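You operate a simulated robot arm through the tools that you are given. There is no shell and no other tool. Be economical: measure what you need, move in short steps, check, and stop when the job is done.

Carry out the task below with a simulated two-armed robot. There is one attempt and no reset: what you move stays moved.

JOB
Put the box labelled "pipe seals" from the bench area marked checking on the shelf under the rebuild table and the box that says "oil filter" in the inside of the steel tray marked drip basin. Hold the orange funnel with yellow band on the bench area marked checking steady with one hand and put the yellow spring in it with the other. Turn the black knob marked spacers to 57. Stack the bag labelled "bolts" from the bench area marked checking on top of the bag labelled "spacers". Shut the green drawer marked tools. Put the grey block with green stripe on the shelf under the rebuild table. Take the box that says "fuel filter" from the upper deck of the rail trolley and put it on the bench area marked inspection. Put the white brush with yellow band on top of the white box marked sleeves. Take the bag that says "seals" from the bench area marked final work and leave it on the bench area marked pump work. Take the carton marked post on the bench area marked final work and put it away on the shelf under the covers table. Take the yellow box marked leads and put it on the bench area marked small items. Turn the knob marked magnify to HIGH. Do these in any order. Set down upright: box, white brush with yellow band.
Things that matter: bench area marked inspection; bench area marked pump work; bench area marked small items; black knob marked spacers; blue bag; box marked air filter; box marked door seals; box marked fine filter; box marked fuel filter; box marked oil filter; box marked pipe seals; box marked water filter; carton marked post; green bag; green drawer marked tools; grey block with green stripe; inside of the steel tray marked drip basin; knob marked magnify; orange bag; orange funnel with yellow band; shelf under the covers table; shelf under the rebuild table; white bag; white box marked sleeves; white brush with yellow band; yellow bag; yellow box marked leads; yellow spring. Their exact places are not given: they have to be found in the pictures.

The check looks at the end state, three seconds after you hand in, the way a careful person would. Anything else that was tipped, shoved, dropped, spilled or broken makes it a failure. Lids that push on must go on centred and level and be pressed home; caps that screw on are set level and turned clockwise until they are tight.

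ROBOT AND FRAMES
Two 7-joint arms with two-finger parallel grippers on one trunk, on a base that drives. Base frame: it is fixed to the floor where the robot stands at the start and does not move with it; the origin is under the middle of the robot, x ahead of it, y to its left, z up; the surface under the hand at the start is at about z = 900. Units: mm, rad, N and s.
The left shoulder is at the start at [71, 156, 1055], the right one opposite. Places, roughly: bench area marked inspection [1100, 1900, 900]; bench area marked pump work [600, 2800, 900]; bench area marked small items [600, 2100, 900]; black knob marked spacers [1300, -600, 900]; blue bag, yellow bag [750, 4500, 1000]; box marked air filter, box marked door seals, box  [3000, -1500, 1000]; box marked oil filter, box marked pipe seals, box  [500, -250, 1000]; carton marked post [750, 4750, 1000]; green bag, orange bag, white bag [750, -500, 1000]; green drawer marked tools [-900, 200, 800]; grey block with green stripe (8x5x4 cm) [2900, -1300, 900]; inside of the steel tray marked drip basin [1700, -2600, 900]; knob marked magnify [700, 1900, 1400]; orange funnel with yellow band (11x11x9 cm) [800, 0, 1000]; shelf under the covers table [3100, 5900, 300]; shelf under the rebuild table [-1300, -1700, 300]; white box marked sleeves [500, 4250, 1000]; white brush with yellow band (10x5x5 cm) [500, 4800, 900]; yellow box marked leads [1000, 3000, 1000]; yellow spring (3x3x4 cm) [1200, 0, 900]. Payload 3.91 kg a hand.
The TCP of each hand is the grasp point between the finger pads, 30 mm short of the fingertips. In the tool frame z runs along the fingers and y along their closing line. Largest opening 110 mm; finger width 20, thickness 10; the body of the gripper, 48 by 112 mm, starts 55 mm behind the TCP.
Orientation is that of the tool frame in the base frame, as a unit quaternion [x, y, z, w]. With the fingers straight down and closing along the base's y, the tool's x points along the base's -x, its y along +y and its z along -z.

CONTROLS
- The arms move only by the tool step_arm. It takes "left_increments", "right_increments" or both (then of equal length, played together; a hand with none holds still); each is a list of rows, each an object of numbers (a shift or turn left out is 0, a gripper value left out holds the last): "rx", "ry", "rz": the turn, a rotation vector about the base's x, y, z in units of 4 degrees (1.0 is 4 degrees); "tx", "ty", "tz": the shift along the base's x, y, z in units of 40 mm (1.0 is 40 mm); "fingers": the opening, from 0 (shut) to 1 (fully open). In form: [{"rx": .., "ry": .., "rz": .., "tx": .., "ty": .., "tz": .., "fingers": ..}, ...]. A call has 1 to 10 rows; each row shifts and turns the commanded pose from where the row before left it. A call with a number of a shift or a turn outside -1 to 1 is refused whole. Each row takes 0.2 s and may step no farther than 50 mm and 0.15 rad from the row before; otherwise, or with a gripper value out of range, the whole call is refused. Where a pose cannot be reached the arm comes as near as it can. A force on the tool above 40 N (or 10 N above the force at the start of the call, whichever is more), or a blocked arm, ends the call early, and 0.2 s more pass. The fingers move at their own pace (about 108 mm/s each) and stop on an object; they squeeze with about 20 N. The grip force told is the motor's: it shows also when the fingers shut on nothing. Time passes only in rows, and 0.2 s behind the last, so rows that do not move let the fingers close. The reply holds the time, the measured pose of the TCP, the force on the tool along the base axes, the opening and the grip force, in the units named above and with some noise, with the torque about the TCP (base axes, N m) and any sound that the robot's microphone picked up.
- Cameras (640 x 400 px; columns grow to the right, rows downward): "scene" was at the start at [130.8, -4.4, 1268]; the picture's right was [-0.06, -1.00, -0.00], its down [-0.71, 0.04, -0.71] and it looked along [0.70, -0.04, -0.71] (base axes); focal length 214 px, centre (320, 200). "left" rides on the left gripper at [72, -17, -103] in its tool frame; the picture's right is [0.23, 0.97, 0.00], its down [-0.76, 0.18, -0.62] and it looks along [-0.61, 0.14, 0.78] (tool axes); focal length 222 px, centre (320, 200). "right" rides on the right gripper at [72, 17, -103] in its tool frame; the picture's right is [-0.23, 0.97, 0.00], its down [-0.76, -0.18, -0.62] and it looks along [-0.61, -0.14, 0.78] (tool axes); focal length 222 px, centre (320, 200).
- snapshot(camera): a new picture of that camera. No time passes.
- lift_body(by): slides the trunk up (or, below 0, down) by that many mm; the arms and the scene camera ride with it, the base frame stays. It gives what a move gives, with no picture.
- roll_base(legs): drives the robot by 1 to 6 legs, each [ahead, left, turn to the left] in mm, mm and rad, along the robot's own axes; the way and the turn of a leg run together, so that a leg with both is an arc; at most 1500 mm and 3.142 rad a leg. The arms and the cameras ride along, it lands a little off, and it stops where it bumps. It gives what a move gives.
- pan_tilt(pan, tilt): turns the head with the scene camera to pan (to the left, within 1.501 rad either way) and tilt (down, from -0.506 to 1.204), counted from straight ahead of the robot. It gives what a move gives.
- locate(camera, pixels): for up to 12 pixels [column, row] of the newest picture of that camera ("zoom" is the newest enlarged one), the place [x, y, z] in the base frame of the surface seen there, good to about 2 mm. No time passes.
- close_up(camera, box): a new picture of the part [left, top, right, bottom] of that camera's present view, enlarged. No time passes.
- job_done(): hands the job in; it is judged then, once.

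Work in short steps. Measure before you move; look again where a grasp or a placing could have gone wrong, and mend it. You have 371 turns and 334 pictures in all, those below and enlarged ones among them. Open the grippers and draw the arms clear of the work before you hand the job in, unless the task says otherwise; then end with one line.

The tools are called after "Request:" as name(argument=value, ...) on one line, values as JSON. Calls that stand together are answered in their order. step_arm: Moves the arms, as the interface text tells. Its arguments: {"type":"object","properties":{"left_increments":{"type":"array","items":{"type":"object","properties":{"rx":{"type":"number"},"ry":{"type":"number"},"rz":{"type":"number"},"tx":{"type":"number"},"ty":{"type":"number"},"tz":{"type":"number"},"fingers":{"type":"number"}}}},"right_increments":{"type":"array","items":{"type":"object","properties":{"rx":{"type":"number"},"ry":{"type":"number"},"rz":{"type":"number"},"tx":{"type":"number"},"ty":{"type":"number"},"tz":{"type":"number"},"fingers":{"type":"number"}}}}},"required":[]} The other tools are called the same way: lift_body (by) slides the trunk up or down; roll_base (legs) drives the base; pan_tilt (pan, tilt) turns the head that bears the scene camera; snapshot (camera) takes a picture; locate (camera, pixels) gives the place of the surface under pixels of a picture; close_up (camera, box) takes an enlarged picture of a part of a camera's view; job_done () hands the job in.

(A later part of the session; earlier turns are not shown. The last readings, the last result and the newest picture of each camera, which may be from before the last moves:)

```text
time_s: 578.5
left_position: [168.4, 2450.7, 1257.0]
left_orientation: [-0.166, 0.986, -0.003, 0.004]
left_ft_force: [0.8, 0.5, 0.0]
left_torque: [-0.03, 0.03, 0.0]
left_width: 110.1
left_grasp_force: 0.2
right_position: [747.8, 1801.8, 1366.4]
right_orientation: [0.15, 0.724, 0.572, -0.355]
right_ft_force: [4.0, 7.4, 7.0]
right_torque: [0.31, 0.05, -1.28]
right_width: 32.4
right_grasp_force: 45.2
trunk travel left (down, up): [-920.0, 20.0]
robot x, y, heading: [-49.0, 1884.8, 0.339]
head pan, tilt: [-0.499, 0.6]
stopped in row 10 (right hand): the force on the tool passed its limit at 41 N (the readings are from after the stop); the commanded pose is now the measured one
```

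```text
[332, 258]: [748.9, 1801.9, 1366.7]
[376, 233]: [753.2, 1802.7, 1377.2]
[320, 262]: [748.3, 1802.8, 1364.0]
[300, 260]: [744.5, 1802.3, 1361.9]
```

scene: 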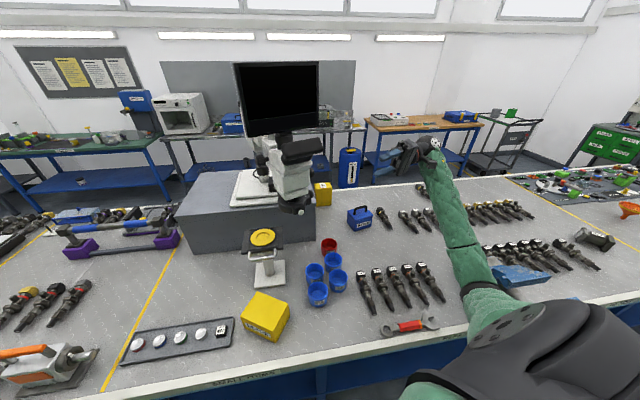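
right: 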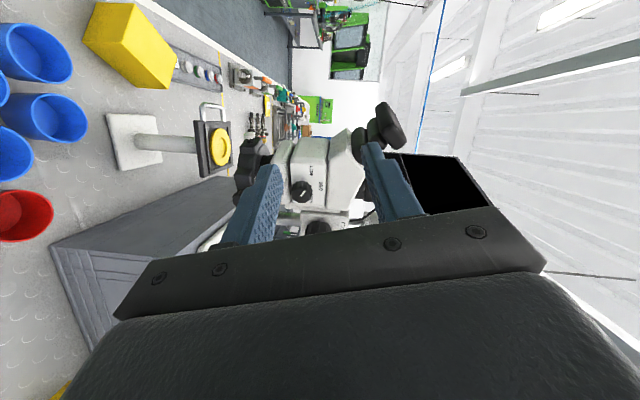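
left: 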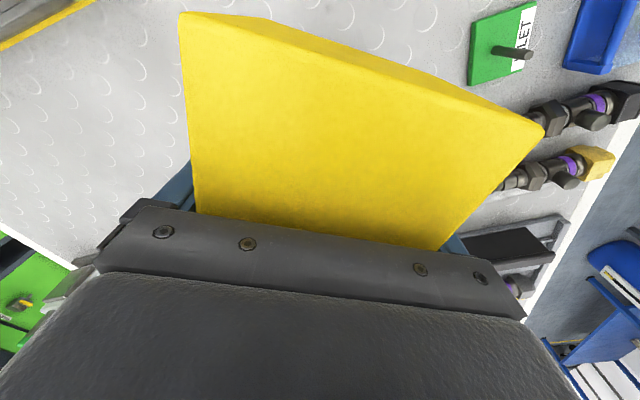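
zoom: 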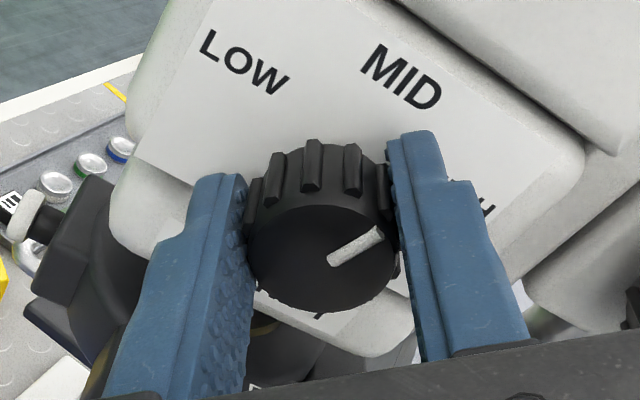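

The pointer is at +22°; 42° more to HIGH. I open slightly, back off 45 mm, roll back -60°, and regrip.

Request:
step_arm(right_increments=[{"fingers": 0.42}, {"fingers": 0.42}, {"tx": 0.2, "ty": -0.5}, {"tx": 0.2, "ty": -0.55}, {"rx": 0.33, "ry": -0.94, "rz": 0.08}, {"rx": 0.33, "ry": -0.94, "rz": 0.08}, {"rx": 0.33, "ry": -0.94, "rz": 0.08}, {"rx": 0.33, "ry": -0.94, "rz": 0.08}, {"rx": 0.33, "ry": -0.94, "rz": 0.08}, {"rx": 0.33, "ry": -0.94, "rz": 0.08}])

Request:
step_arm(right_increments=[{"rx": 0.33, "ry": -0.94, "rz": 0.08}, {"rx": 0.33, "ry": -0.94, "rz": 0.08}, {"rx": 0.33, "ry": -0.94, "rz": 0.08}, {"rx": 0.33, "ry": -0.94, "rz": 0.08}, {"rx": 0.33, "ry": -0.94, "rz": 0.08}, {"rx": 0.33, "ry": -0.94, "rz": 0.08}, {"rx": 0.33, "ry": -0.94, "rz": 0.08}, {"rx": 0.33, "ry": -0.94, "rz": 0.08}])

Request:
close_up(camera="right", box=[220, 80, 420, 220])

```text
time_s: 580.7
left_position: [169.3, 2450.0, 1258.2]
left_orientation: [-0.167, 0.986, -0.002, 0.004]
left_ft_force: [-0.3, -0.2, -0.1]
left_torque: [0.01, 0.0, 0.0]
left_width: 110.0
left_grasp_force: 0.0
right_position: [763.6, 1757.1, 1365.2]
right_orientation: [0.0, 0.74, 0.633, -0.227]
right_ft_force: [-0.1, 0.2, 0.0]
right_torque: [0.01, 0.0, -0.03]
right_width: 45.9
right_grasp_force: 0.1
trunk travel left (down, up): [-920.0, 20.0]
robot x, y, heading: [-48.4, 1880.9, 0.339]
head pan, tilt: [-0.499, 0.6]
```

```text
time_s: 582.5
left_position: [168.4, 2448.2, 1259.5]
left_orientation: [-0.166, 0.986, -0.004, 0.005]
left_ft_force: [-0.1, -0.8, -0.6]
left_torque: [-0.01, -0.02, 0.01]
left_width: 109.6
left_grasp_force: 0.1
right_position: [764.1, 1759.5, 1367.6]
right_orientation: [-0.202, 0.713, 0.67, -0.041]
right_ft_force: [-0.2, 0.1, 0.0]
right_torque: [-0.02, 0.01, -0.02]
right_width: 46.1
right_grasp_force: 0.1
trunk travel left (down, up): [-920.0, 20.0]
robot x, y, heading: [-46.9, 1884.9, 0.331]
head pan, tilt: [-0.499, 0.6]
```

```text
2.86 times, centred on (320, 150) of right
```

zoom: 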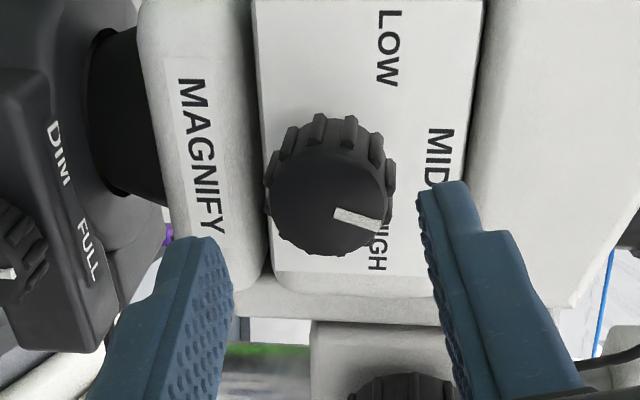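

Request:
locate(camera="zoom", pixels=[[338, 212], [379, 222], [330, 203], [275, 200], [390, 190], [322, 150], [330, 250], [378, 250], [388, 50]])

```text
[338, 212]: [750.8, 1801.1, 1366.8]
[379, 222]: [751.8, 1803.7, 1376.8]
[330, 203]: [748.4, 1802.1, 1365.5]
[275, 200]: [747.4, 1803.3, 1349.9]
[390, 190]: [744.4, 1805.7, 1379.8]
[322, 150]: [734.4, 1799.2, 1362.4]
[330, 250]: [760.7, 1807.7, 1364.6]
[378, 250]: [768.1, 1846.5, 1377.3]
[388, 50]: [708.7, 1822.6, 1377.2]
```

Pointer at +19°; I need +46° more. I advance again, close, and turn.

Request:
step_arm(right_increments=[{"tx": -0.13, "ty": 0.34, "tz": -0.02}, {"tx": -0.13, "ty": 0.34, "tz": -0.02}, {"tx": -0.13, "ty": 0.34}, {}, {"fingers": 0.3}, {"fingers": 0.1}, {"fingers": 0.1}, {}])

Request:
close_up(camera="right", box=[220, 100, 420, 240])

```text
time_s: 584.3
left_position: [168.8, 2449.6, 1257.9]
left_orientation: [-0.167, 0.986, -0.003, 0.005]
left_ft_force: [0.2, 0.0, 0.4]
left_torque: [0.02, 0.01, 0.01]
left_width: 110.0
left_grasp_force: 0.1
right_position: [749.0, 1797.7, 1363.8]
right_orientation: [-0.202, 0.713, 0.671, -0.042]
right_ft_force: [-3.0, -0.5, -8.9]
right_torque: [0.79, 0.35, 0.16]
right_width: 33.8
right_grasp_force: 44.9
trunk travel left (down, up): [-920.0, 20.0]
robot x, y, heading: [-45.4, 1885.7, 0.335]
head pan, tilt: [-0.499, 0.6]
```

```text
2.86 times, centred on (320, 170) of right
```

zoom: 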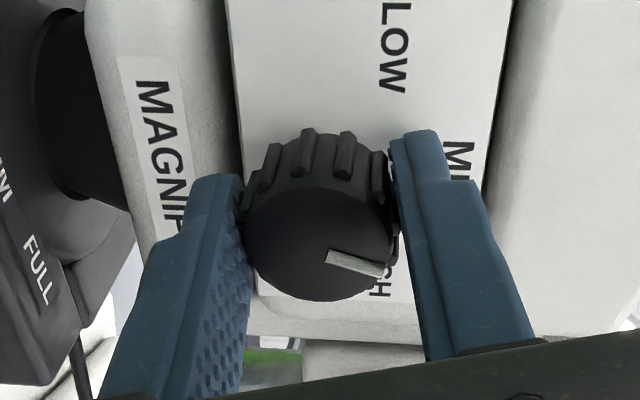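

Gripped well. I turn +40°, then check.

Request:
step_arm(right_increments=[{"rx": -0.33, "ry": 0.94, "rz": -0.08}, {"rx": -0.33, "ry": 0.94, "rz": -0.08}, {"rx": -0.33, "ry": 0.94, "rz": -0.08}, {"rx": -0.33, "ry": 0.94, "rz": -0.08}, {"rx": -0.33, "ry": 0.94, "rz": -0.08}, {"rx": -0.33, "ry": 0.94, "rz": -0.08}, {"rx": -0.33, "ry": 0.94, "rz": -0.08}, {"rx": -0.33, "ry": 0.94, "rz": -0.08}, {"rx": -0.33, "ry": 0.94, "rz": -0.08}, {"rx": -0.33, "ry": 0.94, "rz": -0.08}])

Request:
close_up(camera="right", box=[220, 100, 420, 240])

Request:
locate(camera="zoom", pixels=[[333, 257], [380, 270], [320, 245]])

```text
time_s: 586.5
left_position: [169.4, 2449.8, 1258.2]
left_orientation: [-0.167, 0.986, -0.003, 0.004]
left_ft_force: [0.2, -0.6, 0.1]
left_torque: [-0.01, -0.01, 0.0]
left_width: 110.1
left_grasp_force: 0.1
right_position: [748.2, 1799.2, 1364.8]
right_orientation: [0.051, 0.738, 0.616, -0.271]
right_ft_force: [16.2, 6.2, 17.9]
right_torque: [1.32, 0.42, -0.04]
right_width: 33.2
right_grasp_force: 44.6
trunk travel left (down, up): [-920.0, 20.0]
robot x, y, heading: [-46.6, 1885.8, 0.331]
head pan, tilt: [-0.499, 0.6]
```

```text
2.86 times, centred on (320, 170) of right
```

zoom: 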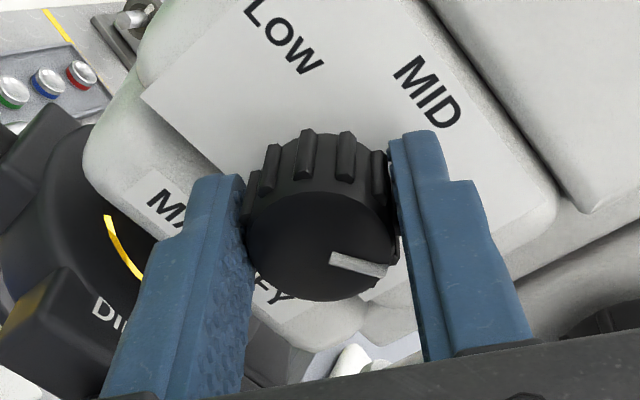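

```text
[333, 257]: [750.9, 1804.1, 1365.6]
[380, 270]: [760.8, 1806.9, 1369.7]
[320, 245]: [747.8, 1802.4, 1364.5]
```

Pointer is at +68°, the mirror of LOW's -69°: HIGH. I release, back off and verify.

Request:
step_arm(right_increments=[{"fingers": 0.42}, {"fingers": 0.42}, {"tx": 0.2, "ty": -0.5}, {"tx": 0.25, "ty": -0.7}, {"tx": 0.25, "ty": -0.9}])

Request:
close_up(camera="right", box=[240, 80, 400, 200])

```text
time_s: 587.7
left_position: [167.1, 2448.4, 1259.2]
left_orientation: [-0.167, 0.986, -0.003, 0.003]
left_ft_force: [-0.8, 0.1, -0.5]
left_torque: [0.03, -0.02, -0.02]
left_width: 109.8
left_grasp_force: 0.1
right_position: [776.1, 1712.8, 1365.3]
right_orientation: [0.05, 0.738, 0.616, -0.272]
right_ft_force: [0.1, 0.8, -0.7]
right_torque: [0.04, 0.02, 0.0]
right_width: 46.1
right_grasp_force: 0.0
trunk travel left (down, up): [-920.0, 20.0]
robot x, y, heading: [-50.9, 1880.6, 0.338]
head pan, tilt: [-0.499, 0.6]
```

```text
3.33 times, centred on (320, 140) of right
```

zoom: 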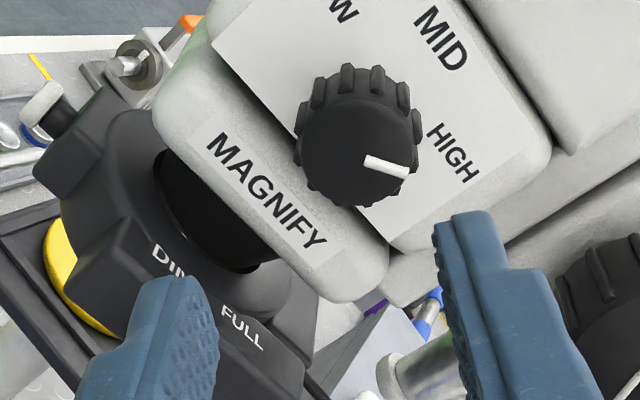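

HIGH is set. I withdraw the hand to the right, then undo roll and tilt.

Request:
step_arm(right_increments=[{"ty": -0.9, "tx": 0.1}, {"ty": -0.9}, {"ty": -0.9}, {"ty": -0.9, "rx": 0.33, "ry": -0.94, "rz": 0.08}, {"rx": 0.33, "ry": -0.94, "rz": 0.08}, {"rx": 0.33, "ry": -0.94, "rz": 0.08}, {"rx": 0.33, "ry": -0.94, "rz": 0.08}, {"rx": 0.33, "ry": -0.94, "rz": 0.08}, {"rx": 0.33, "ry": -0.94, "rz": 0.08}, {"rx": 0.33, "ry": -0.94, "rz": 0.08}])

Request:
step_arm(right_increments=[{"rx": 0.33, "ry": -0.94, "rz": 0.08}, {"rx": 0.33, "ry": -0.94, "rz": 0.08}, {"rx": 0.33, "ry": -0.94, "rz": 0.08}, {"rx": -0.93, "ry": -0.345, "rz": -0.06, "tz": 0.4}, {"rx": -0.93, "ry": -0.345, "rz": -0.06, "tz": 0.4}, {"rx": -0.93, "ry": -0.345, "rz": -0.06, "tz": 0.4}, {"rx": -0.93, "ry": -0.345, "rz": -0.06}, {"rx": -0.93, "ry": -0.345, "rz": -0.06}, {"rx": -0.93, "ry": -0.345, "rz": -0.06}, {"rx": -0.93, "ry": -0.345, "rz": -0.06}])

Request:
step_arm(right_increments=[{"rx": -0.93, "ry": -0.345, "rz": -0.06, "tx": -0.4}, {"rx": -0.93, "ry": -0.345, "rz": -0.06, "tx": -0.4}, {"rx": -0.93, "ry": -0.345, "rz": -0.06, "tx": -0.4}, {"rx": -0.93, "ry": -0.345, "rz": -0.06, "tx": -0.4}, {"rx": -0.93, "ry": -0.345, "rz": -0.06, "tx": -0.4}, {"rx": -0.93, "ry": -0.345, "rz": -0.06, "tx": -0.4}, {"rx": -0.93, "ry": -0.345, "rz": -0.06, "tx": -0.4}, {"rx": -0.93, "ry": -0.345, "rz": -0.06, "tx": -0.4}, {"rx": -0.93, "ry": -0.345, "rz": -0.06, "tx": -0.4}, {"rx": -0.93, "ry": -0.345, "rz": -0.06, "tx": -0.4}])

```text
time_s: 589.9
left_position: [168.2, 2448.2, 1259.0]
left_orientation: [-0.167, 0.986, -0.003, 0.003]
left_ft_force: [0.9, -0.3, -0.1]
left_torque: [-0.02, -0.01, -0.02]
left_width: 110.0
left_grasp_force: 0.1
right_position: [780.9, 1571.5, 1364.7]
right_orientation: [-0.128, 0.73, 0.662, -0.11]
right_ft_force: [-0.1, -0.2, -1.0]
right_torque: [-0.02, 0.0, 0.02]
right_width: 46.3
right_grasp_force: 0.1
trunk travel left (down, up): [-920.0, 20.0]
robot x, y, heading: [-49.4, 1885.8, 0.333]
head pan, tilt: [-0.499, 0.6]
```

```text
time_s: 592.1
left_position: [168.8, 2449.2, 1259.1]
left_orientation: [-0.167, 0.986, -0.002, 0.004]
left_ft_force: [0.1, -0.1, -0.1]
left_torque: [-0.03, 0.02, 0.01]
left_width: 110.1
left_grasp_force: 0.0
right_position: [780.8, 1571.4, 1413.1]
right_orientation: [-0.233, 0.849, 0.473, -0.016]
right_ft_force: [-0.2, -0.3, 0.4]
right_torque: [-0.03, -0.01, 0.01]
right_width: 46.5
right_grasp_force: 0.1
trunk travel left (down, up): [-920.0, 20.0]
robot x, y, heading: [-50.6, 1881.2, 0.333]
head pan, tilt: [-0.499, 0.6]
```

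```text
time_s: 594.3
left_position: [167.3, 2450.3, 1258.2]
left_orientation: [-0.167, 0.986, -0.002, 0.005]
left_ft_force: [-0.4, -0.6, 0.7]
left_torque: [0.0, 0.0, 0.03]
left_width: 109.9
left_grasp_force: 0.1
right_position: [619.7, 1573.1, 1414.9]
right_orientation: [-0.252, 0.956, 0.148, 0.021]
right_ft_force: [0.3, 0.7, 0.7]
right_torque: [0.03, -0.02, -0.02]
right_width: 46.0
right_grasp_force: 0.0
trunk travel left (down, up): [-920.0, 20.0]
robot x, y, heading: [-46.9, 1884.7, 0.337]
head pan, tilt: [-0.499, 0.6]
```

I straighten the last 17° of tilt, back the base off and square it.

Request:
step_arm(right_increments=[{"rx": -1, "ry": -0.115}, {"rx": -1, "ry": -0.115}, {"rx": -1, "ry": -0.115}, {"rx": -1, "ry": -0.115}, {"rx": -0.3}])

Request:
roll_base(legs=[[-230, 0, 0], [0, 0, -0.337]])

Request:
pan_tilt(pan=0, tilt=0.5)

Request:
snapshot(camera="scene")

```text
time_s: 595.5
left_position: [169.0, 2448.9, 1258.5]
left_orientation: [-0.166, 0.986, -0.003, 0.004]
left_ft_force: [-0.3, 0.6, -0.3]
left_torque: [-0.03, -0.01, 0.01]
left_width: 110.3
left_grasp_force: 0.0
right_position: [620.7, 1570.1, 1412.6]
right_orientation: [-0.255, 0.967, -0.001, -0.001]
right_ft_force: [0.0, -0.3, -1.0]
right_torque: [0.01, 0.01, -0.02]
right_width: 46.0
right_grasp_force: 0.1
trunk travel left (down, up): [-920.0, 20.0]
robot x, y, heading: [-54.8, 1882.4, 0.333]
head pan, tilt: [-0.499, 0.6]
```

```text
time_s: 598.3
left_position: [127.8, 2268.8, 1259.1]
left_orientation: [0.003, 1.0, -0.004, 0.004]
left_ft_force: [0.9, 0.2, -0.3]
left_torque: [-0.02, -0.03, 0.01]
left_width: 110.1
left_grasp_force: 0.0
right_position: [261.3, 1290.3, 1413.2]
right_orientation: [-0.087, 0.996, 0.0, -0.001]
right_ft_force: [-0.5, 0.2, -0.2]
right_torque: [-0.01, 0.03, 0.03]
right_width: 46.4
right_grasp_force: 0.1
trunk travel left (down, up): [-920.0, 20.0]
robot x, y, heading: [-266.0, 1809.9, -0.01]
head pan, tilt: [-0.499, 0.6]
```

```text
time_s: 599.2
left_position: [127.7, 2267.5, 1258.2]
left_orientation: [0.004, 1.0, -0.004, 0.005]
left_ft_force: [0.3, -1.1, -0.6]
left_torque: [0.01, 0.01, -0.03]
left_width: 110.0
left_grasp_force: 0.1
right_position: [259.2, 1289.2, 1414.4]
right_orientation: [-0.086, 0.996, 0.0, -0.001]
right_ft_force: [0.3, 0.2, 0.4]
right_torque: [0.0, 0.02, -0.03]
right_width: 46.1
right_grasp_force: 0.0
trunk travel left (down, up): [-920.0, 20.0]
robot x, y, heading: [-264.8, 1811.1, -0.004]
head pan, tilt: [0.0, 0.499]
```

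```text
137 pictures are left
```

scene: 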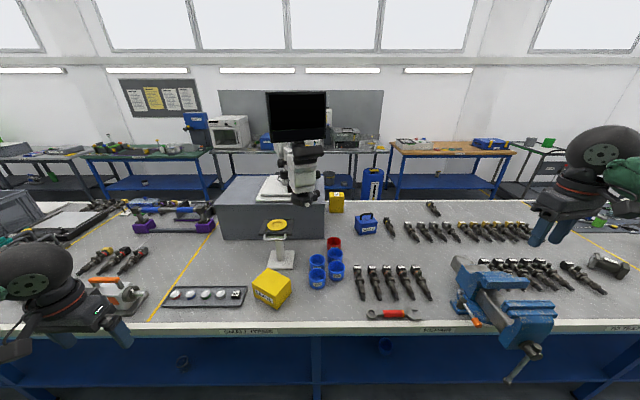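

All looks as before. I tuck the right arm and drive left to final work for the carton.

Request:
step_arm(right_increments=[{"ty": 0.9, "tz": -0.3, "rz": -0.8}, {"ty": 0.9, "tz": -0.3, "rz": -0.8}, {"ty": 0.9, "tz": -0.3, "rz": -0.8}, {"ty": 0.9, "tz": -0.3}, {"ty": 0.9, "tz": -0.3}], left_increments=[{"ty": -0.7, "tx": 0.4}, {"ty": -0.7, "tx": 0.4}, {"ty": -0.7, "tx": 0.4}, {"ty": -0.7, "tx": 0.4}, {"ty": -0.7, "tx": 0.4}])

Request:
roll_base(legs=[[0, 1450, 0.004], [0, 1440, 0]])

Request:
roll_base(legs=[[190, 0, 0]])

Request:
snapshot(camera="scene")

```text
time_s: 600.4
left_position: [218.2, 2131.5, 1255.4]
left_orientation: [0.002, 1.0, -0.003, 0.003]
left_ft_force: [0.6, -0.7, -0.3]
left_torque: [0.01, 0.02, 0.01]
left_width: 110.0
left_grasp_force: 0.0
left hand out of reach, approached as far as the arm can: row 1
right_position: [265.3, 1470.6, 1349.0]
right_orientation: [-0.003, 1.0, 0.0, -0.002]
right_ft_force: [-0.7, 0.1, 0.7]
right_torque: [0.02, 0.03, 0.0]
right_width: 46.5
right_grasp_force: 0.0
trunk travel left (down, up): [-920.0, 20.0]
robot x, y, heading: [-268.4, 1805.6, -0.004]
head pan, tilt: [0.0, 0.499]
```

```text
time_s: 614.5
left_position: [213.3, 5032.1, 1256.2]
left_orientation: [0.005, 1.0, -0.004, 0.003]
left_ft_force: [0.1, 0.2, -0.2]
left_torque: [0.0, -0.02, -0.01]
left_width: 109.9
left_grasp_force: 0.1
right_position: [255.9, 4370.5, 1350.3]
right_orientation: [-0.001, 1.0, -0.001, -0.001]
right_ft_force: [0.6, 0.2, -0.7]
right_torque: [0.0, 0.01, 0.03]
right_width: 46.1
right_grasp_force: 0.0
trunk travel left (down, up): [-920.0, 20.0]
robot x, y, heading: [-267.2, 4715.4, -0.01]
head pan, tilt: [0.0, 0.499]
```

```text
time_s: 616.0
left_position: [409.3, 5026.6, 1257.4]
left_orientation: [0.009, 1.0, -0.003, 0.004]
left_ft_force: [0.8, 0.7, 0.2]
left_torque: [-0.04, -0.02, -0.02]
left_width: 110.0
left_grasp_force: 0.1
right_position: [447.1, 4364.4, 1351.3]
right_orientation: [0.003, 1.0, 0.0, 0.0]
right_ft_force: [0.0, -0.9, 1.1]
right_torque: [0.02, 0.01, -0.01]
right_width: 46.4
right_grasp_force: 0.0
trunk travel left (down, up): [-920.0, 20.0]
robot x, y, heading: [-77.8, 4711.5, -0.022]
head pan, tilt: [0.0, 0.499]
```

```text
136 pictures are left
```

scene: 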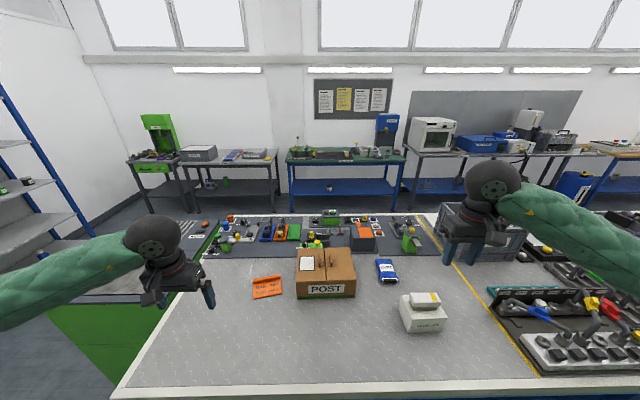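

Request:
close_up(camera="scene", box=[285, 235, 365, 305])

Request:
locate(camera="zoom", pixels=[[155, 110], [385, 105], [400, 240], [150, 245], [155, 310], [400, 300], [265, 140], [325, 135], [262, 115], [320, 150], [350, 270], [228, 200]])

```text
5.71 times, centred on (325, 270) of scene
```

zoom: 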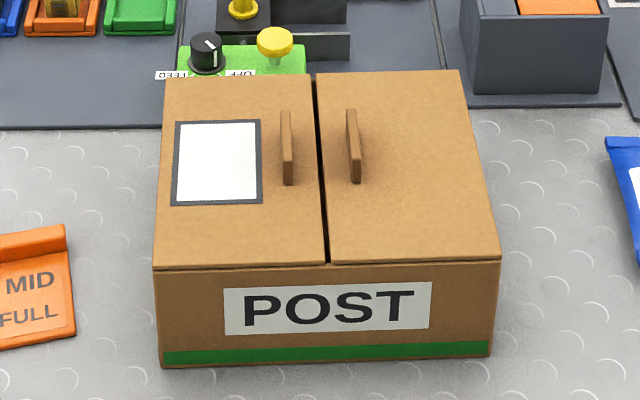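

```text
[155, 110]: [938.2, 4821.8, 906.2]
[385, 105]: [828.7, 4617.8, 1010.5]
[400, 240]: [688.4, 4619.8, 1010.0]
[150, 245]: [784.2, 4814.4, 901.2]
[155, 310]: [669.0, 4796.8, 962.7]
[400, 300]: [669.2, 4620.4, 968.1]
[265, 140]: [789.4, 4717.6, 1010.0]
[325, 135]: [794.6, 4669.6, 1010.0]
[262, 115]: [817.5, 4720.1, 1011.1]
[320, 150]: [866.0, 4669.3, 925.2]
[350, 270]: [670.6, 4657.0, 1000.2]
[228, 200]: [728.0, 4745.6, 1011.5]
```

The carton (240×185×110, flaps with pull tabs that would open) needs both hands pressing on its two sides. I lower the trunk 200 mm and turn both hands ±90° so that each presses with two spread fingers.

Request:
lift_body(by=-180)

Request:
step_arm(right_increments=[{"rz": -1, "tx": 0.34, "ty": 0.13, "fingers": 1}, {"rz": -1, "tx": 0.34, "ty": 0.13}, {"rz": -1, "tx": 0.34, "ty": 0.13}, {"rz": -1, "tx": 0.34, "ty": 0.13}, {"rz": -1, "tx": 0.34, "ty": 0.13}, {"rz": -1, "tx": 0.34, "ty": 0.13}, {"rz": -1, "tx": 0.34, "ty": 0.13}, {"rz": -1, "tx": 0.34, "ty": 0.13}, {"rz": -1, "tx": 0.34, "ty": 0.13}, {"rz": -1, "tx": 0.34, "ty": 0.13}], left_increments=[{"rz": 1, "tx": 0.38, "ty": -0.15, "tz": 0.2}, {"rz": 1, "tx": 0.38, "ty": -0.15, "tz": 0.2}, {"rz": 1, "tx": 0.38, "ty": -0.15, "tz": 0.2}, {"rz": 1, "tx": 0.38, "ty": -0.15, "tz": 0.2}, {"rz": 1, "tx": 0.38, "ty": -0.15, "tz": 0.2}, {"rz": 1, "tx": 0.38, "ty": -0.15, "tz": 0.2}, {"rz": 1, "tx": 0.38, "ty": -0.15, "tz": 0.2}, {"rz": 1, "tx": 0.38, "ty": -0.15, "tz": 0.2}, {"rz": 1, "tx": 0.38, "ty": -0.15, "tz": 0.2}, {"rz": 1, "tx": 0.38, "ty": -0.15, "tz": 0.2}])

Request:
step_arm(right_increments=[{"rz": -1, "tx": 0.34, "ty": 0.13}, {"rz": -1, "tx": 0.34, "ty": 0.13}, {"rz": -1, "tx": 0.34, "ty": 0.13}, {"rz": -1, "tx": 0.34, "ty": 0.13}, {"rz": -1, "tx": 0.34, "ty": 0.13}, {"rz": -1, "tx": 0.34, "ty": 0.13}, {"rz": -1, "tx": 0.34, "ty": 0.13}, {"rz": -1, "tx": 0.34, "ty": 0.13}, {"rz": -1, "tx": 0.34, "ty": 0.13}, {"rz": -1, "tx": 0.34, "ty": 0.13}], left_increments=[{"rz": 1, "tx": 0.38, "ty": -0.15}, {"rz": 1, "tx": 0.38, "ty": -0.15}, {"rz": 1, "tx": 0.38, "ty": -0.15}, {"rz": 1, "tx": 0.38, "ty": -0.15}, {"rz": 1, "tx": 0.38, "ty": -0.15}, {"rz": 1, "tx": 0.38, "ty": -0.15}, {"rz": 1, "tx": 0.38, "ty": -0.15}, {"rz": 1, "tx": 0.38, "ty": -0.15}, {"rz": 1, "tx": 0.38, "ty": -0.15}, {"rz": 1, "tx": 0.38, "ty": -0.15}])

Request:
snapshot(camera="scene")

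```text
time_s: 618.0
left_position: [409.2, 5026.9, 1077.4]
left_orientation: [0.009, 1.0, -0.004, 0.004]
left_ft_force: [0.1, 0.5, 0.5]
left_torque: [0.02, 0.01, 0.01]
left_width: 110.2
left_grasp_force: 0.0
right_position: [449.8, 4364.2, 1169.2]
right_orientation: [0.002, 1.0, 0.0, -0.001]
right_ft_force: [0.6, -0.3, -0.2]
right_torque: [-0.01, -0.02, -0.01]
right_width: 46.2
right_grasp_force: 0.1
trunk travel left (down, up): [-740.0, 200.0]
robot x, y, heading: [-77.6, 4707.4, -0.015]
head pan, tilt: [0.0, 0.499]
```

```text
time_s: 620.2
left_position: [562.5, 4966.8, 1156.6]
left_orientation: [-0.334, 0.943, -0.001, 0.005]
left_ft_force: [0.2, 0.3, 0.6]
left_torque: [-0.01, 0.03, 0.0]
left_width: 109.9
left_grasp_force: 0.0
right_position: [586.8, 4415.3, 1169.6]
right_orientation: [0.345, 0.939, -0.001, -0.002]
right_ft_force: [0.5, 0.8, -0.7]
right_torque: [-0.01, 0.03, -0.02]
right_width: 110.0
right_grasp_force: 0.1
trunk travel left (down, up): [-740.0, 200.0]
robot x, y, heading: [-73.1, 4707.8, -0.017]
head pan, tilt: [0.0, 0.499]
```

```text
time_s: 622.4
left_position: [714.3, 4906.2, 1156.0]
left_orientation: [-0.636, 0.771, 0.001, 0.005]
left_ft_force: [0.3, 0.6, -1.5]
left_torque: [0.01, 0.06, 0.01]
left_width: 109.8
left_grasp_force: 0.0
right_position: [723.6, 4470.5, 1169.0]
right_orientation: [0.645, 0.764, 0.001, -0.001]
right_ft_force: [-0.3, -0.1, -0.7]
right_torque: [0.03, 0.01, 0.03]
right_width: 110.1
right_grasp_force: 0.0
trunk travel left (down, up): [-740.0, 200.0]
robot x, y, heading: [-74.1, 4712.7, -0.02]
head pan, tilt: [0.0, 0.499]
```

```text
134 pictures are left
```

scene: 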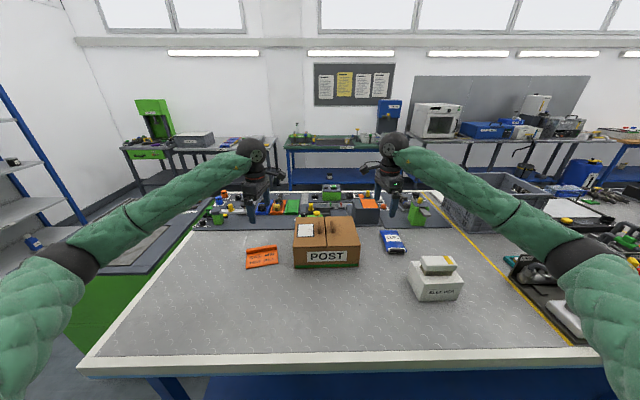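

I measure the carton's top corners and side faces again.

Request:
close_up(camera="scene", box=[285, 205, 370, 275])

Request:
locate(camera="zoom", pixels=[[56, 232], [544, 222], [515, 80], [95, 85], [70, 240], [540, 232], [70, 350], [540, 340], [65, 290], [545, 285]])

```text
5.71 times, centred on (328, 240) of scene
```

zoom: 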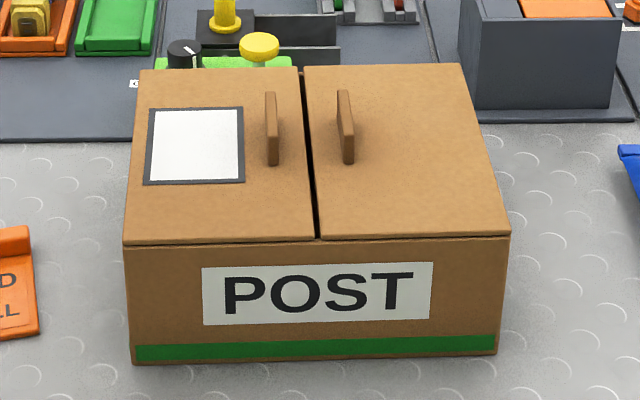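

```text
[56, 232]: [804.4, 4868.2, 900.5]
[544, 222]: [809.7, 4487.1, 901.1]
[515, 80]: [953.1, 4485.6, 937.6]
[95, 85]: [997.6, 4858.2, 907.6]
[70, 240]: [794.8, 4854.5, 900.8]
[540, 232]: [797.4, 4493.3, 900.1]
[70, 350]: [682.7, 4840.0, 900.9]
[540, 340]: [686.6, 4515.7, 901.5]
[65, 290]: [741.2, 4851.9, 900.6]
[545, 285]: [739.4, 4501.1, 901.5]
```

Request:
locate(camera="zoom", pixels=[[128, 240], [505, 233], [457, 68], [143, 73], [132, 300], [503, 290], [137, 355], [492, 350], [272, 97], [345, 95]])

```text
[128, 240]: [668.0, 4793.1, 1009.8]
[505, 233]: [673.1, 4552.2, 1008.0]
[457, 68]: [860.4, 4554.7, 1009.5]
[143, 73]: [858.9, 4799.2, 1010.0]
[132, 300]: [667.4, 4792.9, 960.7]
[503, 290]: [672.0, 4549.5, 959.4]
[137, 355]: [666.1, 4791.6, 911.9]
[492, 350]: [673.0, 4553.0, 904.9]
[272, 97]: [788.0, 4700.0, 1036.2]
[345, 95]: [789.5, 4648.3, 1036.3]
```

Carton: left face y≈4796, right face y≈4553 at x=765, yaw 1.4°, top 1010. I lower both hands beside it, 28 mm clear of the faces.

Request:
step_arm(right_increments=[{"tx": 0.17, "ty": 0.18, "tz": -0.87, "rz": -0.35}, {"tx": 0.17, "ty": 0.18, "tz": -0.87, "rz": -0.35}, {"tx": 0.17, "ty": 0.18, "tz": -0.87, "rz": -0.35}, {"tx": 0.17, "ty": 0.18, "tz": -0.87, "rz": -0.35}, {"tx": 0.17, "ty": 0.18, "tz": -0.87, "rz": -0.35}, {"tx": 0.17, "ty": 0.18, "tz": -0.87, "rz": -0.35}, {}], left_increments=[{"tx": 0.21, "ty": -0.3, "tz": -0.82, "rz": 0.52}, {"tx": 0.21, "ty": -0.3, "tz": -0.82, "rz": 0.52}, {"tx": 0.21, "ty": -0.3, "tz": -0.82, "rz": 0.52}, {"tx": 0.21, "ty": -0.3, "tz": -0.82, "rz": 0.52}, {"tx": 0.21, "ty": -0.3, "tz": -0.82, "rz": 0.52}, {"tx": 0.21, "ty": -0.3, "tz": -0.82, "rz": 0.52}, {}])

Request:
close_up(camera="scene", box=[230, 160, 430, 290])

```text
time_s: 624.0
left_position: [763.2, 4831.9, 962.6]
left_orientation: [0.716, -0.698, 0.0, -0.004]
left_ft_force: [-1.1, -0.1, 1.2]
left_torque: [0.03, -0.02, 0.02]
left_width: 109.8
left_grasp_force: 0.1
right_position: [762.4, 4510.9, 962.5]
right_orientation: [0.699, 0.715, 0.001, -0.001]
right_ft_force: [-0.4, 0.2, 0.2]
right_torque: [0.02, 0.01, -0.02]
right_width: 109.9
right_grasp_force: 0.0
trunk travel left (down, up): [-740.0, 200.0]
robot x, y, heading: [-72.2, 4710.3, -0.016]
head pan, tilt: [0.0, 0.499]
```

```text
3.08 times, centred on (330, 225) of scene
```

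zoom: 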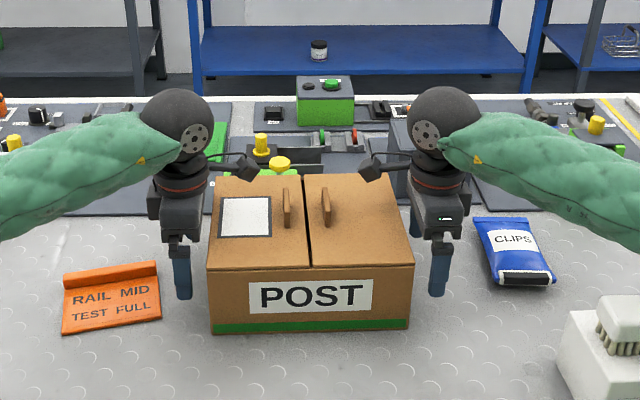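

Both hands flank the carton. I close in to a few mm, then press in 2 mm steps.

Request:
step_arm(right_increments=[{"ty": 0.4, "tx": 0.04}, {"ty": 0.3, "tx": 0.04}, {}], left_increments=[{"ty": -0.3, "tx": 0.03}, {"ty": -0.25, "tx": 0.03}, {}])

Request:
step_arm(right_increments=[{"ty": 0.06}, {"ty": 0.05}, {}], left_increments=[{"ty": -0.06}, {"ty": -0.05}, {}])

```text
time_s: 624.8
left_position: [764.5, 4812.2, 959.5]
left_orientation: [0.716, -0.698, -0.001, -0.006]
left_ft_force: [-0.8, 5.9, 0.8]
left_torque: [-0.25, 0.02, -0.39]
left_width: 110.0
left_grasp_force: 0.1
right_position: [765.0, 4538.5, 959.5]
right_orientation: [0.699, 0.715, 0.001, 0.001]
right_ft_force: [-0.5, -6.6, 0.7]
right_torque: [0.11, -0.04, 0.44]
right_width: 110.0
right_grasp_force: 0.0
trunk travel left (down, up): [-740.0, 200.0]
robot x, y, heading: [-72.9, 4709.3, -0.015]
head pan, tilt: [0.0, 0.499]
```

```text
time_s: 625.4
left_position: [767.6, 4812.6, 958.7]
left_orientation: [0.717, -0.697, -0.002, -0.006]
left_ft_force: [-1.7, 6.7, 1.1]
left_torque: [-0.33, 0.09, -0.47]
left_width: 110.1
left_grasp_force: 0.0
right_position: [765.8, 4539.2, 959.1]
right_orientation: [0.701, 0.714, -0.002, 0.001]
right_ft_force: [-2.9, -6.3, 2.4]
right_torque: [0.28, 0.0, 0.43]
right_width: 109.9
right_grasp_force: 0.0
trunk travel left (down, up): [-740.0, 200.0]
robot x, y, heading: [-73.3, 4708.3, -0.019]
head pan, tilt: [0.0, 0.499]
stopped in row 2 (left hand): the force on the tool passed its limit at 43 N (the readings are from after the stop); the commanded pose is now the measured one
```

Contact is at 4812/4539. I press 1.6 mm on each side and read.

Request:
step_arm(right_increments=[{"ty": 0.02}, {"ty": 0.02}, {}], left_increments=[{"ty": -0.02}, {"ty": -0.02}, {}])

```text
time_s: 626.2
left_position: [766.8, 4812.5, 958.4]
left_orientation: [0.718, -0.696, -0.002, -0.008]
left_ft_force: [-6.4, 38.2, 5.4]
left_torque: [-1.85, 0.15, -2.58]
left_width: 109.8
left_grasp_force: 0.0
right_position: [767.5, 4538.8, 959.7]
right_orientation: [0.7, 0.714, -0.001, 0.002]
right_ft_force: [2.2, -36.2, 4.9]
right_torque: [1.31, 0.31, 2.2]
right_width: 109.5
right_grasp_force: 0.1
trunk travel left (down, up): [-740.0, 200.0]
robot x, y, heading: [-75.3, 4710.6, -0.018]
head pan, tilt: [0.0, 0.499]
```

38/36 N squeeze. I lift with the trunk by 25 mm, so that both hands move alike, and check.

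Request:
lift_body(by=25)

Request:
close_up(camera="scene", box=[230, 160, 430, 290])

```text
time_s: 626.8
left_position: [766.1, 4812.0, 980.5]
left_orientation: [0.718, -0.696, -0.002, -0.008]
left_ft_force: [-4.2, 8.9, 2.6]
left_torque: [-0.42, 0.0, -0.69]
left_width: 109.9
left_grasp_force: 0.0
right_position: [764.6, 4537.7, 982.1]
right_orientation: [0.701, 0.713, -0.003, 0.002]
right_ft_force: [-4.1, -9.1, 2.1]
right_torque: [0.37, -0.02, 0.63]
right_width: 109.7
right_grasp_force: 0.1
trunk travel left (down, up): [-762.0, 178.0]
robot x, y, heading: [-71.5, 4709.8, -0.019]
head pan, tilt: [0.0, 0.499]
stopped: the force on the tool passed its limit at 48 N (the readings are from after the stop); the commanded pose is now the measured one
```

```text
3.08 times, centred on (330, 225) of scene
```

zoom: 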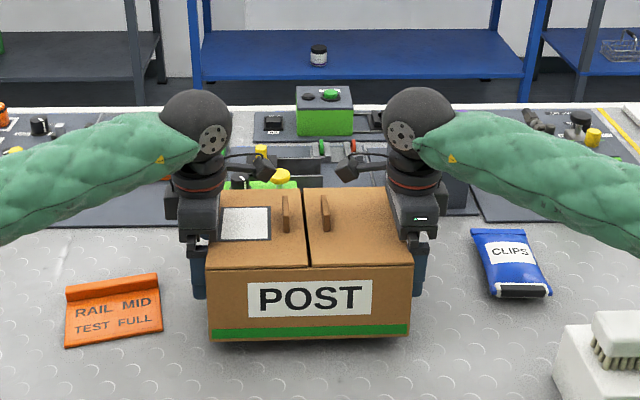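

It is lifted and holds, though the stop relaxed the squeeze to 9 N. I re-press to about 25 N.

Request:
step_arm(right_increments=[{"ty": 0.02}, {}], left_increments=[{"ty": -0.02}, {}])

```text
time_s: 627.4
left_position: [769.5, 4811.4, 979.9]
left_orientation: [0.718, -0.696, -0.004, -0.007]
left_ft_force: [-1.0, 22.4, -2.0]
left_torque: [-0.96, -0.16, -1.48]
left_width: 110.0
left_grasp_force: 0.0
right_position: [766.8, 4538.4, 981.0]
right_orientation: [0.702, 0.712, -0.003, 0.002]
right_ft_force: [1.3, -22.0, -1.4]
right_torque: [0.85, 0.17, 1.05]
right_width: 110.0
right_grasp_force: 0.0
trunk travel left (down, up): [-762.0, 178.0]
robot x, y, heading: [-79.4, 4711.7, -0.021]
head pan, tilt: [0.0, 0.499]
```

22 N each and the carton weighs only ~3.5 N. I raise the trunk another 100 mm.

Request:
lift_body(by=100)

Request:
close_up(camera="scene", box=[230, 160, 430, 290])

```text
time_s: 628.8
left_position: [770.3, 4811.6, 1079.7]
left_orientation: [0.718, -0.696, -0.004, -0.006]
left_ft_force: [0.8, 6.2, -3.0]
left_torque: [-0.24, -0.11, -0.43]
left_width: 109.9
left_grasp_force: 0.0
right_position: [767.4, 4537.9, 1079.9]
right_orientation: [0.702, 0.712, -0.004, 0.001]
right_ft_force: [0.0, -6.0, -1.9]
right_torque: [0.25, -0.1, 0.42]
right_width: 109.8
right_grasp_force: 0.0
trunk travel left (down, up): [-862.0, 78.0]
robot x, y, heading: [-71.9, 4707.2, -0.016]
head pan, tilt: [0.0, 0.499]
stopped: the force on the tool passed its limit at 40 N (the readings are from after the stop); the commanded pose is now the measured one
```

```text
3.08 times, centred on (330, 225) of scene
```

zoom: 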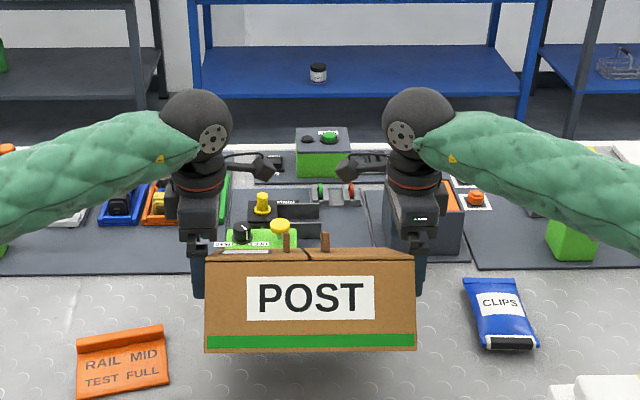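

Still held (6 N each). I add a little squeeze, then draw both hands back in together in small rows.

Request:
step_arm(right_increments=[{"ty": 0.012}, {"tx": -0.2}, {"tx": -0.3}, {"tx": -0.3}, {"tx": -0.3}, {"tx": -0.3}, {"tx": -0.2}, {}], left_increments=[{"ty": -0.012}, {"tx": -0.2}, {"tx": -0.3}, {"tx": -0.3}, {"tx": -0.3}, {"tx": -0.3}, {"tx": -0.2}, {}])

```text
time_s: 630.6
left_position: [707.3, 4810.3, 1081.4]
left_orientation: [0.718, -0.696, -0.003, -0.008]
left_ft_force: [1.1, 33.9, -2.4]
left_torque: [-0.63, -0.24, -2.3]
left_width: 109.5
left_grasp_force: 0.0
right_position: [703.7, 4537.8, 1081.7]
right_orientation: [0.702, 0.713, -0.004, 0.001]
right_ft_force: [-0.1, -34.1, -0.9]
right_torque: [0.82, -0.15, 2.3]
right_width: 110.2
right_grasp_force: 0.0
trunk travel left (down, up): [-862.0, 78.0]
robot x, y, heading: [-73.5, 4712.1, -0.017]
head pan, tilt: [0.0, 0.499]
```

Squeeze rose to 34 N; I ease it 0.5 mm per side and draw in further.

Request:
step_arm(right_increments=[{"ty": -0.014}, {"tx": -0.2}, {"tx": -0.3, "ty": -0.004}, {"tx": -0.3, "ty": -0.004}, {"tx": -0.3, "ty": -0.004}, {"tx": -0.3}, {"tx": -0.2}, {}], left_increments=[{"ty": 0.014}, {"tx": -0.2}, {"tx": -0.3, "ty": 0.004}, {"tx": -0.3, "ty": 0.004}, {"tx": -0.3, "ty": 0.004}, {"tx": -0.3}, {"tx": -0.2}, {}])

```text
time_s: 632.4
left_position: [639.6, 4813.0, 1080.2]
left_orientation: [0.718, -0.696, -0.003, -0.007]
left_ft_force: [0.3, 12.2, -2.5]
left_torque: [-0.15, -0.26, -0.87]
left_width: 109.9
left_grasp_force: 0.1
right_position: [638.3, 4538.5, 1080.4]
right_orientation: [0.702, 0.712, -0.003, 0.001]
right_ft_force: [0.5, -12.5, -1.4]
right_torque: [0.33, -0.14, 0.86]
right_width: 110.0
right_grasp_force: 0.1
trunk travel left (down, up): [-862.0, 78.0]
robot x, y, heading: [-75.5, 4712.3, -0.02]
head pan, tilt: [0.0, 0.499]
```

12 N each, steady. I draw in another 84 mm.

Request:
step_arm(right_increments=[{"tx": -0.2, "ty": 0.004}, {"tx": -0.3}, {"tx": -0.3}, {"tx": -0.3}, {"tx": -0.3}, {"tx": -0.3}, {"tx": -0.3}, {"tx": -0.1}, {}], left_increments=[{"tx": -0.2, "ty": -0.004}, {"tx": -0.3}, {"tx": -0.3}, {"tx": -0.3}, {"tx": -0.3}, {"tx": -0.3}, {"tx": -0.3}, {"tx": -0.1}, {}])

Request:
snapshot(camera="scene")

```text
time_s: 634.4
left_position: [556.8, 4810.9, 1081.5]
left_orientation: [0.718, -0.696, -0.003, -0.007]
left_ft_force: [-0.1, 15.1, -2.2]
left_torque: [-0.26, -0.19, -1.16]
left_width: 109.8
left_grasp_force: 0.0
right_position: [556.6, 4538.3, 1081.5]
right_orientation: [0.701, 0.713, -0.002, 0.001]
right_ft_force: [-0.2, -16.5, -2.7]
right_torque: [0.32, -0.16, 1.1]
right_width: 110.0
right_grasp_force: 0.0
trunk travel left (down, up): [-862.0, 78.0]
robot x, y, heading: [-75.0, 4709.1, -0.017]
head pan, tilt: [0.0, 0.499]
```

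```text
129 pictures are left
```

scene: 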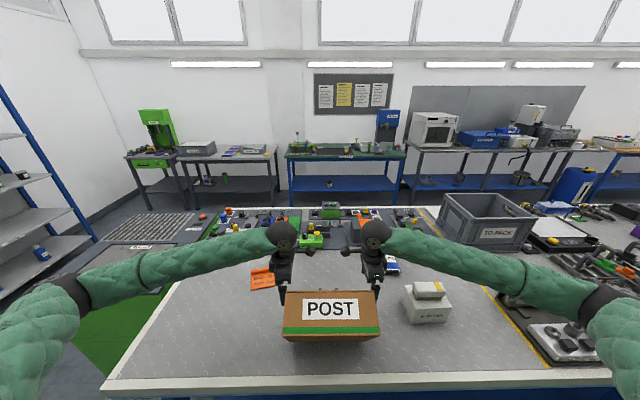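

The carton is close in. I test a first strafe of 500 mm and check the grip.

Request:
roll_base(legs=[[0, 500, 0.017]])

```text
time_s: 637.3
left_position: [553.8, 5334.0, 1080.7]
left_orientation: [0.729, -0.684, -0.003, -0.006]
left_ft_force: [0.0, 2.2, -0.9]
left_torque: [0.01, -0.08, -0.14]
left_width: 109.8
left_grasp_force: 0.1
right_position: [561.5, 5062.1, 1082.8]
right_orientation: [0.689, 0.725, -0.004, 0.002]
right_ft_force: [0.0, -0.7, 0.0]
right_torque: [0.04, 0.04, 0.01]
right_width: 110.0
right_grasp_force: 0.1
trunk travel left (down, up): [-862.0, 78.0]
robot x, y, heading: [-76.8, 5213.7, 0.016]
head pan, tilt: [0.0, 0.499]
```

Forces dropped to ~1–2 N: I look at once whether the carton is still held.

Request:
snapshot(camera="scene")

```text
128 pictures are left
```

scene: 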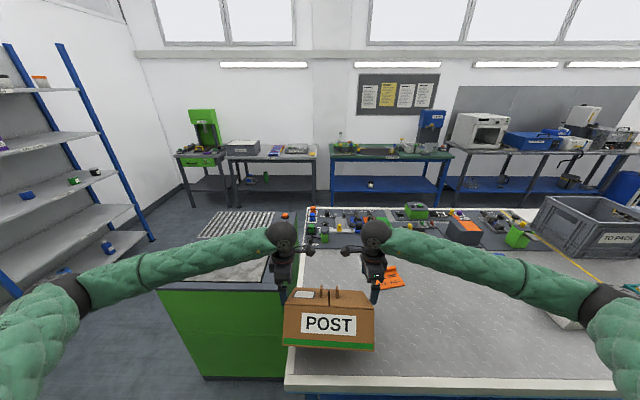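

Request:
close_up(camera="scene", box=[260, 230, 400, 370])

Request:
locate(camera="scene", pixels=[[290, 300], [373, 305], [290, 342], [370, 347], [330, 325], [300, 293], [282, 310], [378, 290]])

```text
2.86 times, centred on (330, 300) of scene
```

zoom: 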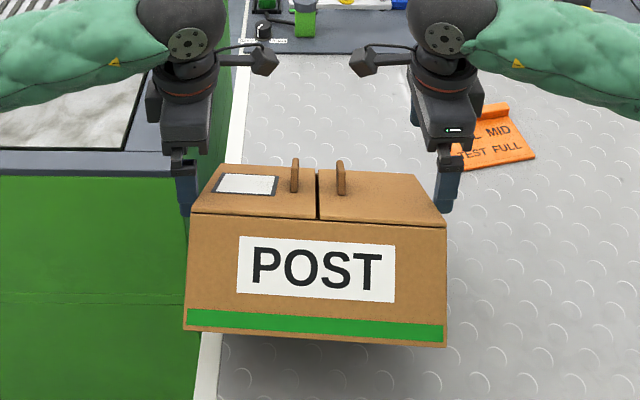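

```text
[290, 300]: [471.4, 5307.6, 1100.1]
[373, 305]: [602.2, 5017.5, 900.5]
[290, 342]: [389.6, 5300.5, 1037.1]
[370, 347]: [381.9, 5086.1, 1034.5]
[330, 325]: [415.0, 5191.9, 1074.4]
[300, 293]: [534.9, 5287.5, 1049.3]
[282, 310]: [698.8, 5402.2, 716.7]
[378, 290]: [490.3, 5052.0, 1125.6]
```

The carton is pitching and slipping towards me. I squeeze at once.

Request:
step_arm(right_increments=[{"ty": 0.05}], left_increments=[{"ty": -0.05}])

Request:
close_up(camera="scene", box=[260, 230, 400, 370])

```text
time_s: 637.7
left_position: [553.8, 5333.9, 1080.3]
left_orientation: [0.73, -0.684, -0.005, -0.008]
left_ft_force: [-3.4, 29.9, 3.1]
left_torque: [-0.1, 0.21, -2.12]
left_width: 109.7
left_grasp_force: 0.0
right_position: [561.0, 5061.8, 1082.9]
right_orientation: [0.69, 0.724, -0.003, 0.003]
right_ft_force: [2.6, -27.6, -2.3]
right_torque: [-0.72, -0.23, 1.5]
right_width: 109.8
right_grasp_force: 0.1
trunk travel left (down, up): [-862.0, 78.0]
robot x, y, heading: [-76.5, 5217.3, 0.02]
head pan, tilt: [0.0, 0.499]
```

```text
2.86 times, centred on (330, 300) of scene
```

zoom: 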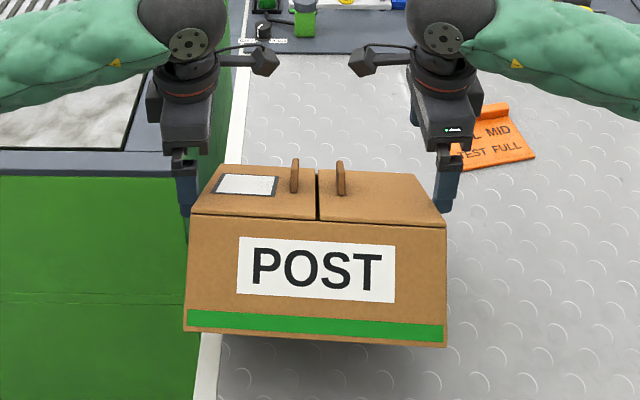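

Grip is 28–30 N again. I measure its present pose.

Request:
locate(camera="zoom", pixels=[[197, 210], [440, 222], [230, 168], [420, 178], [188, 330], [440, 343], [320, 270], [440, 300], [192, 250]])

```text
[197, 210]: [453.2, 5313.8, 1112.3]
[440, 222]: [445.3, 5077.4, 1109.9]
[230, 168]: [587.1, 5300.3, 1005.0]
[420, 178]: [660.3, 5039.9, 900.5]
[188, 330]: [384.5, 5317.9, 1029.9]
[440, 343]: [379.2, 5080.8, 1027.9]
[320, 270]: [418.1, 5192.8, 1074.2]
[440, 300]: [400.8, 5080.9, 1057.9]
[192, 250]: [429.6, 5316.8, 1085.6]
```

The carton has pitched 38° (back edge down, z≈911, just above the bench). I shift both hands 60 mm right so that it's wholly over the bench, then lower it to let it settle flat.

Request:
step_arm(right_increments=[{"ty": -0.2}, {"ty": -0.3}, {"ty": -0.3}, {"ty": -0.3}, {"ty": -0.3}, {"ty": -0.2}, {}], left_increments=[{"ty": -0.2}, {"ty": -0.3}, {"ty": -0.3}, {"ty": -0.3}, {"ty": -0.3}, {"ty": -0.2}, {}])

Request:
close_up(camera="scene", box=[260, 230, 420, 370])

```text
time_s: 638.1
left_position: [552.1, 5327.4, 1079.3]
left_orientation: [0.73, -0.683, -0.005, -0.008]
left_ft_force: [-1.5, 6.6, -0.5]
left_torque: [-0.02, -0.04, -0.41]
left_width: 110.1
left_grasp_force: 0.0
right_position: [560.8, 5054.6, 1082.8]
right_orientation: [0.689, 0.724, -0.004, 0.003]
right_ft_force: [0.7, -5.4, -0.8]
right_torque: [-0.1, -0.17, 0.3]
right_width: 109.9
right_grasp_force: 0.1
trunk travel left (down, up): [-862.0, 78.0]
robot x, y, heading: [-74.9, 5210.1, 0.021]
head pan, tilt: [0.0, 0.499]
stopped in row 2 (left hand): the force on the tool passed its limit at 43 N (the readings are from after the stop); the commanded pose is now the measured one
```

```text
2.86 times, centred on (340, 300) of scene
```

zoom: 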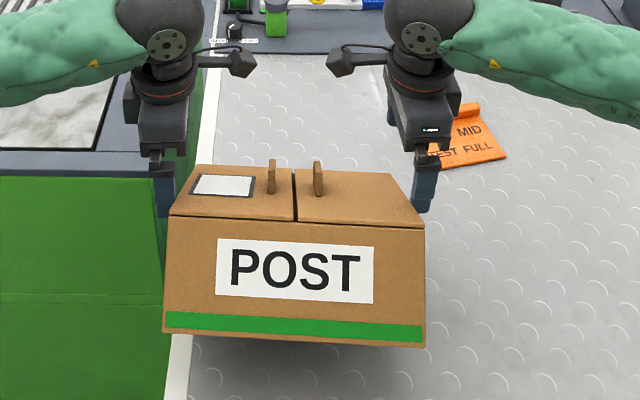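

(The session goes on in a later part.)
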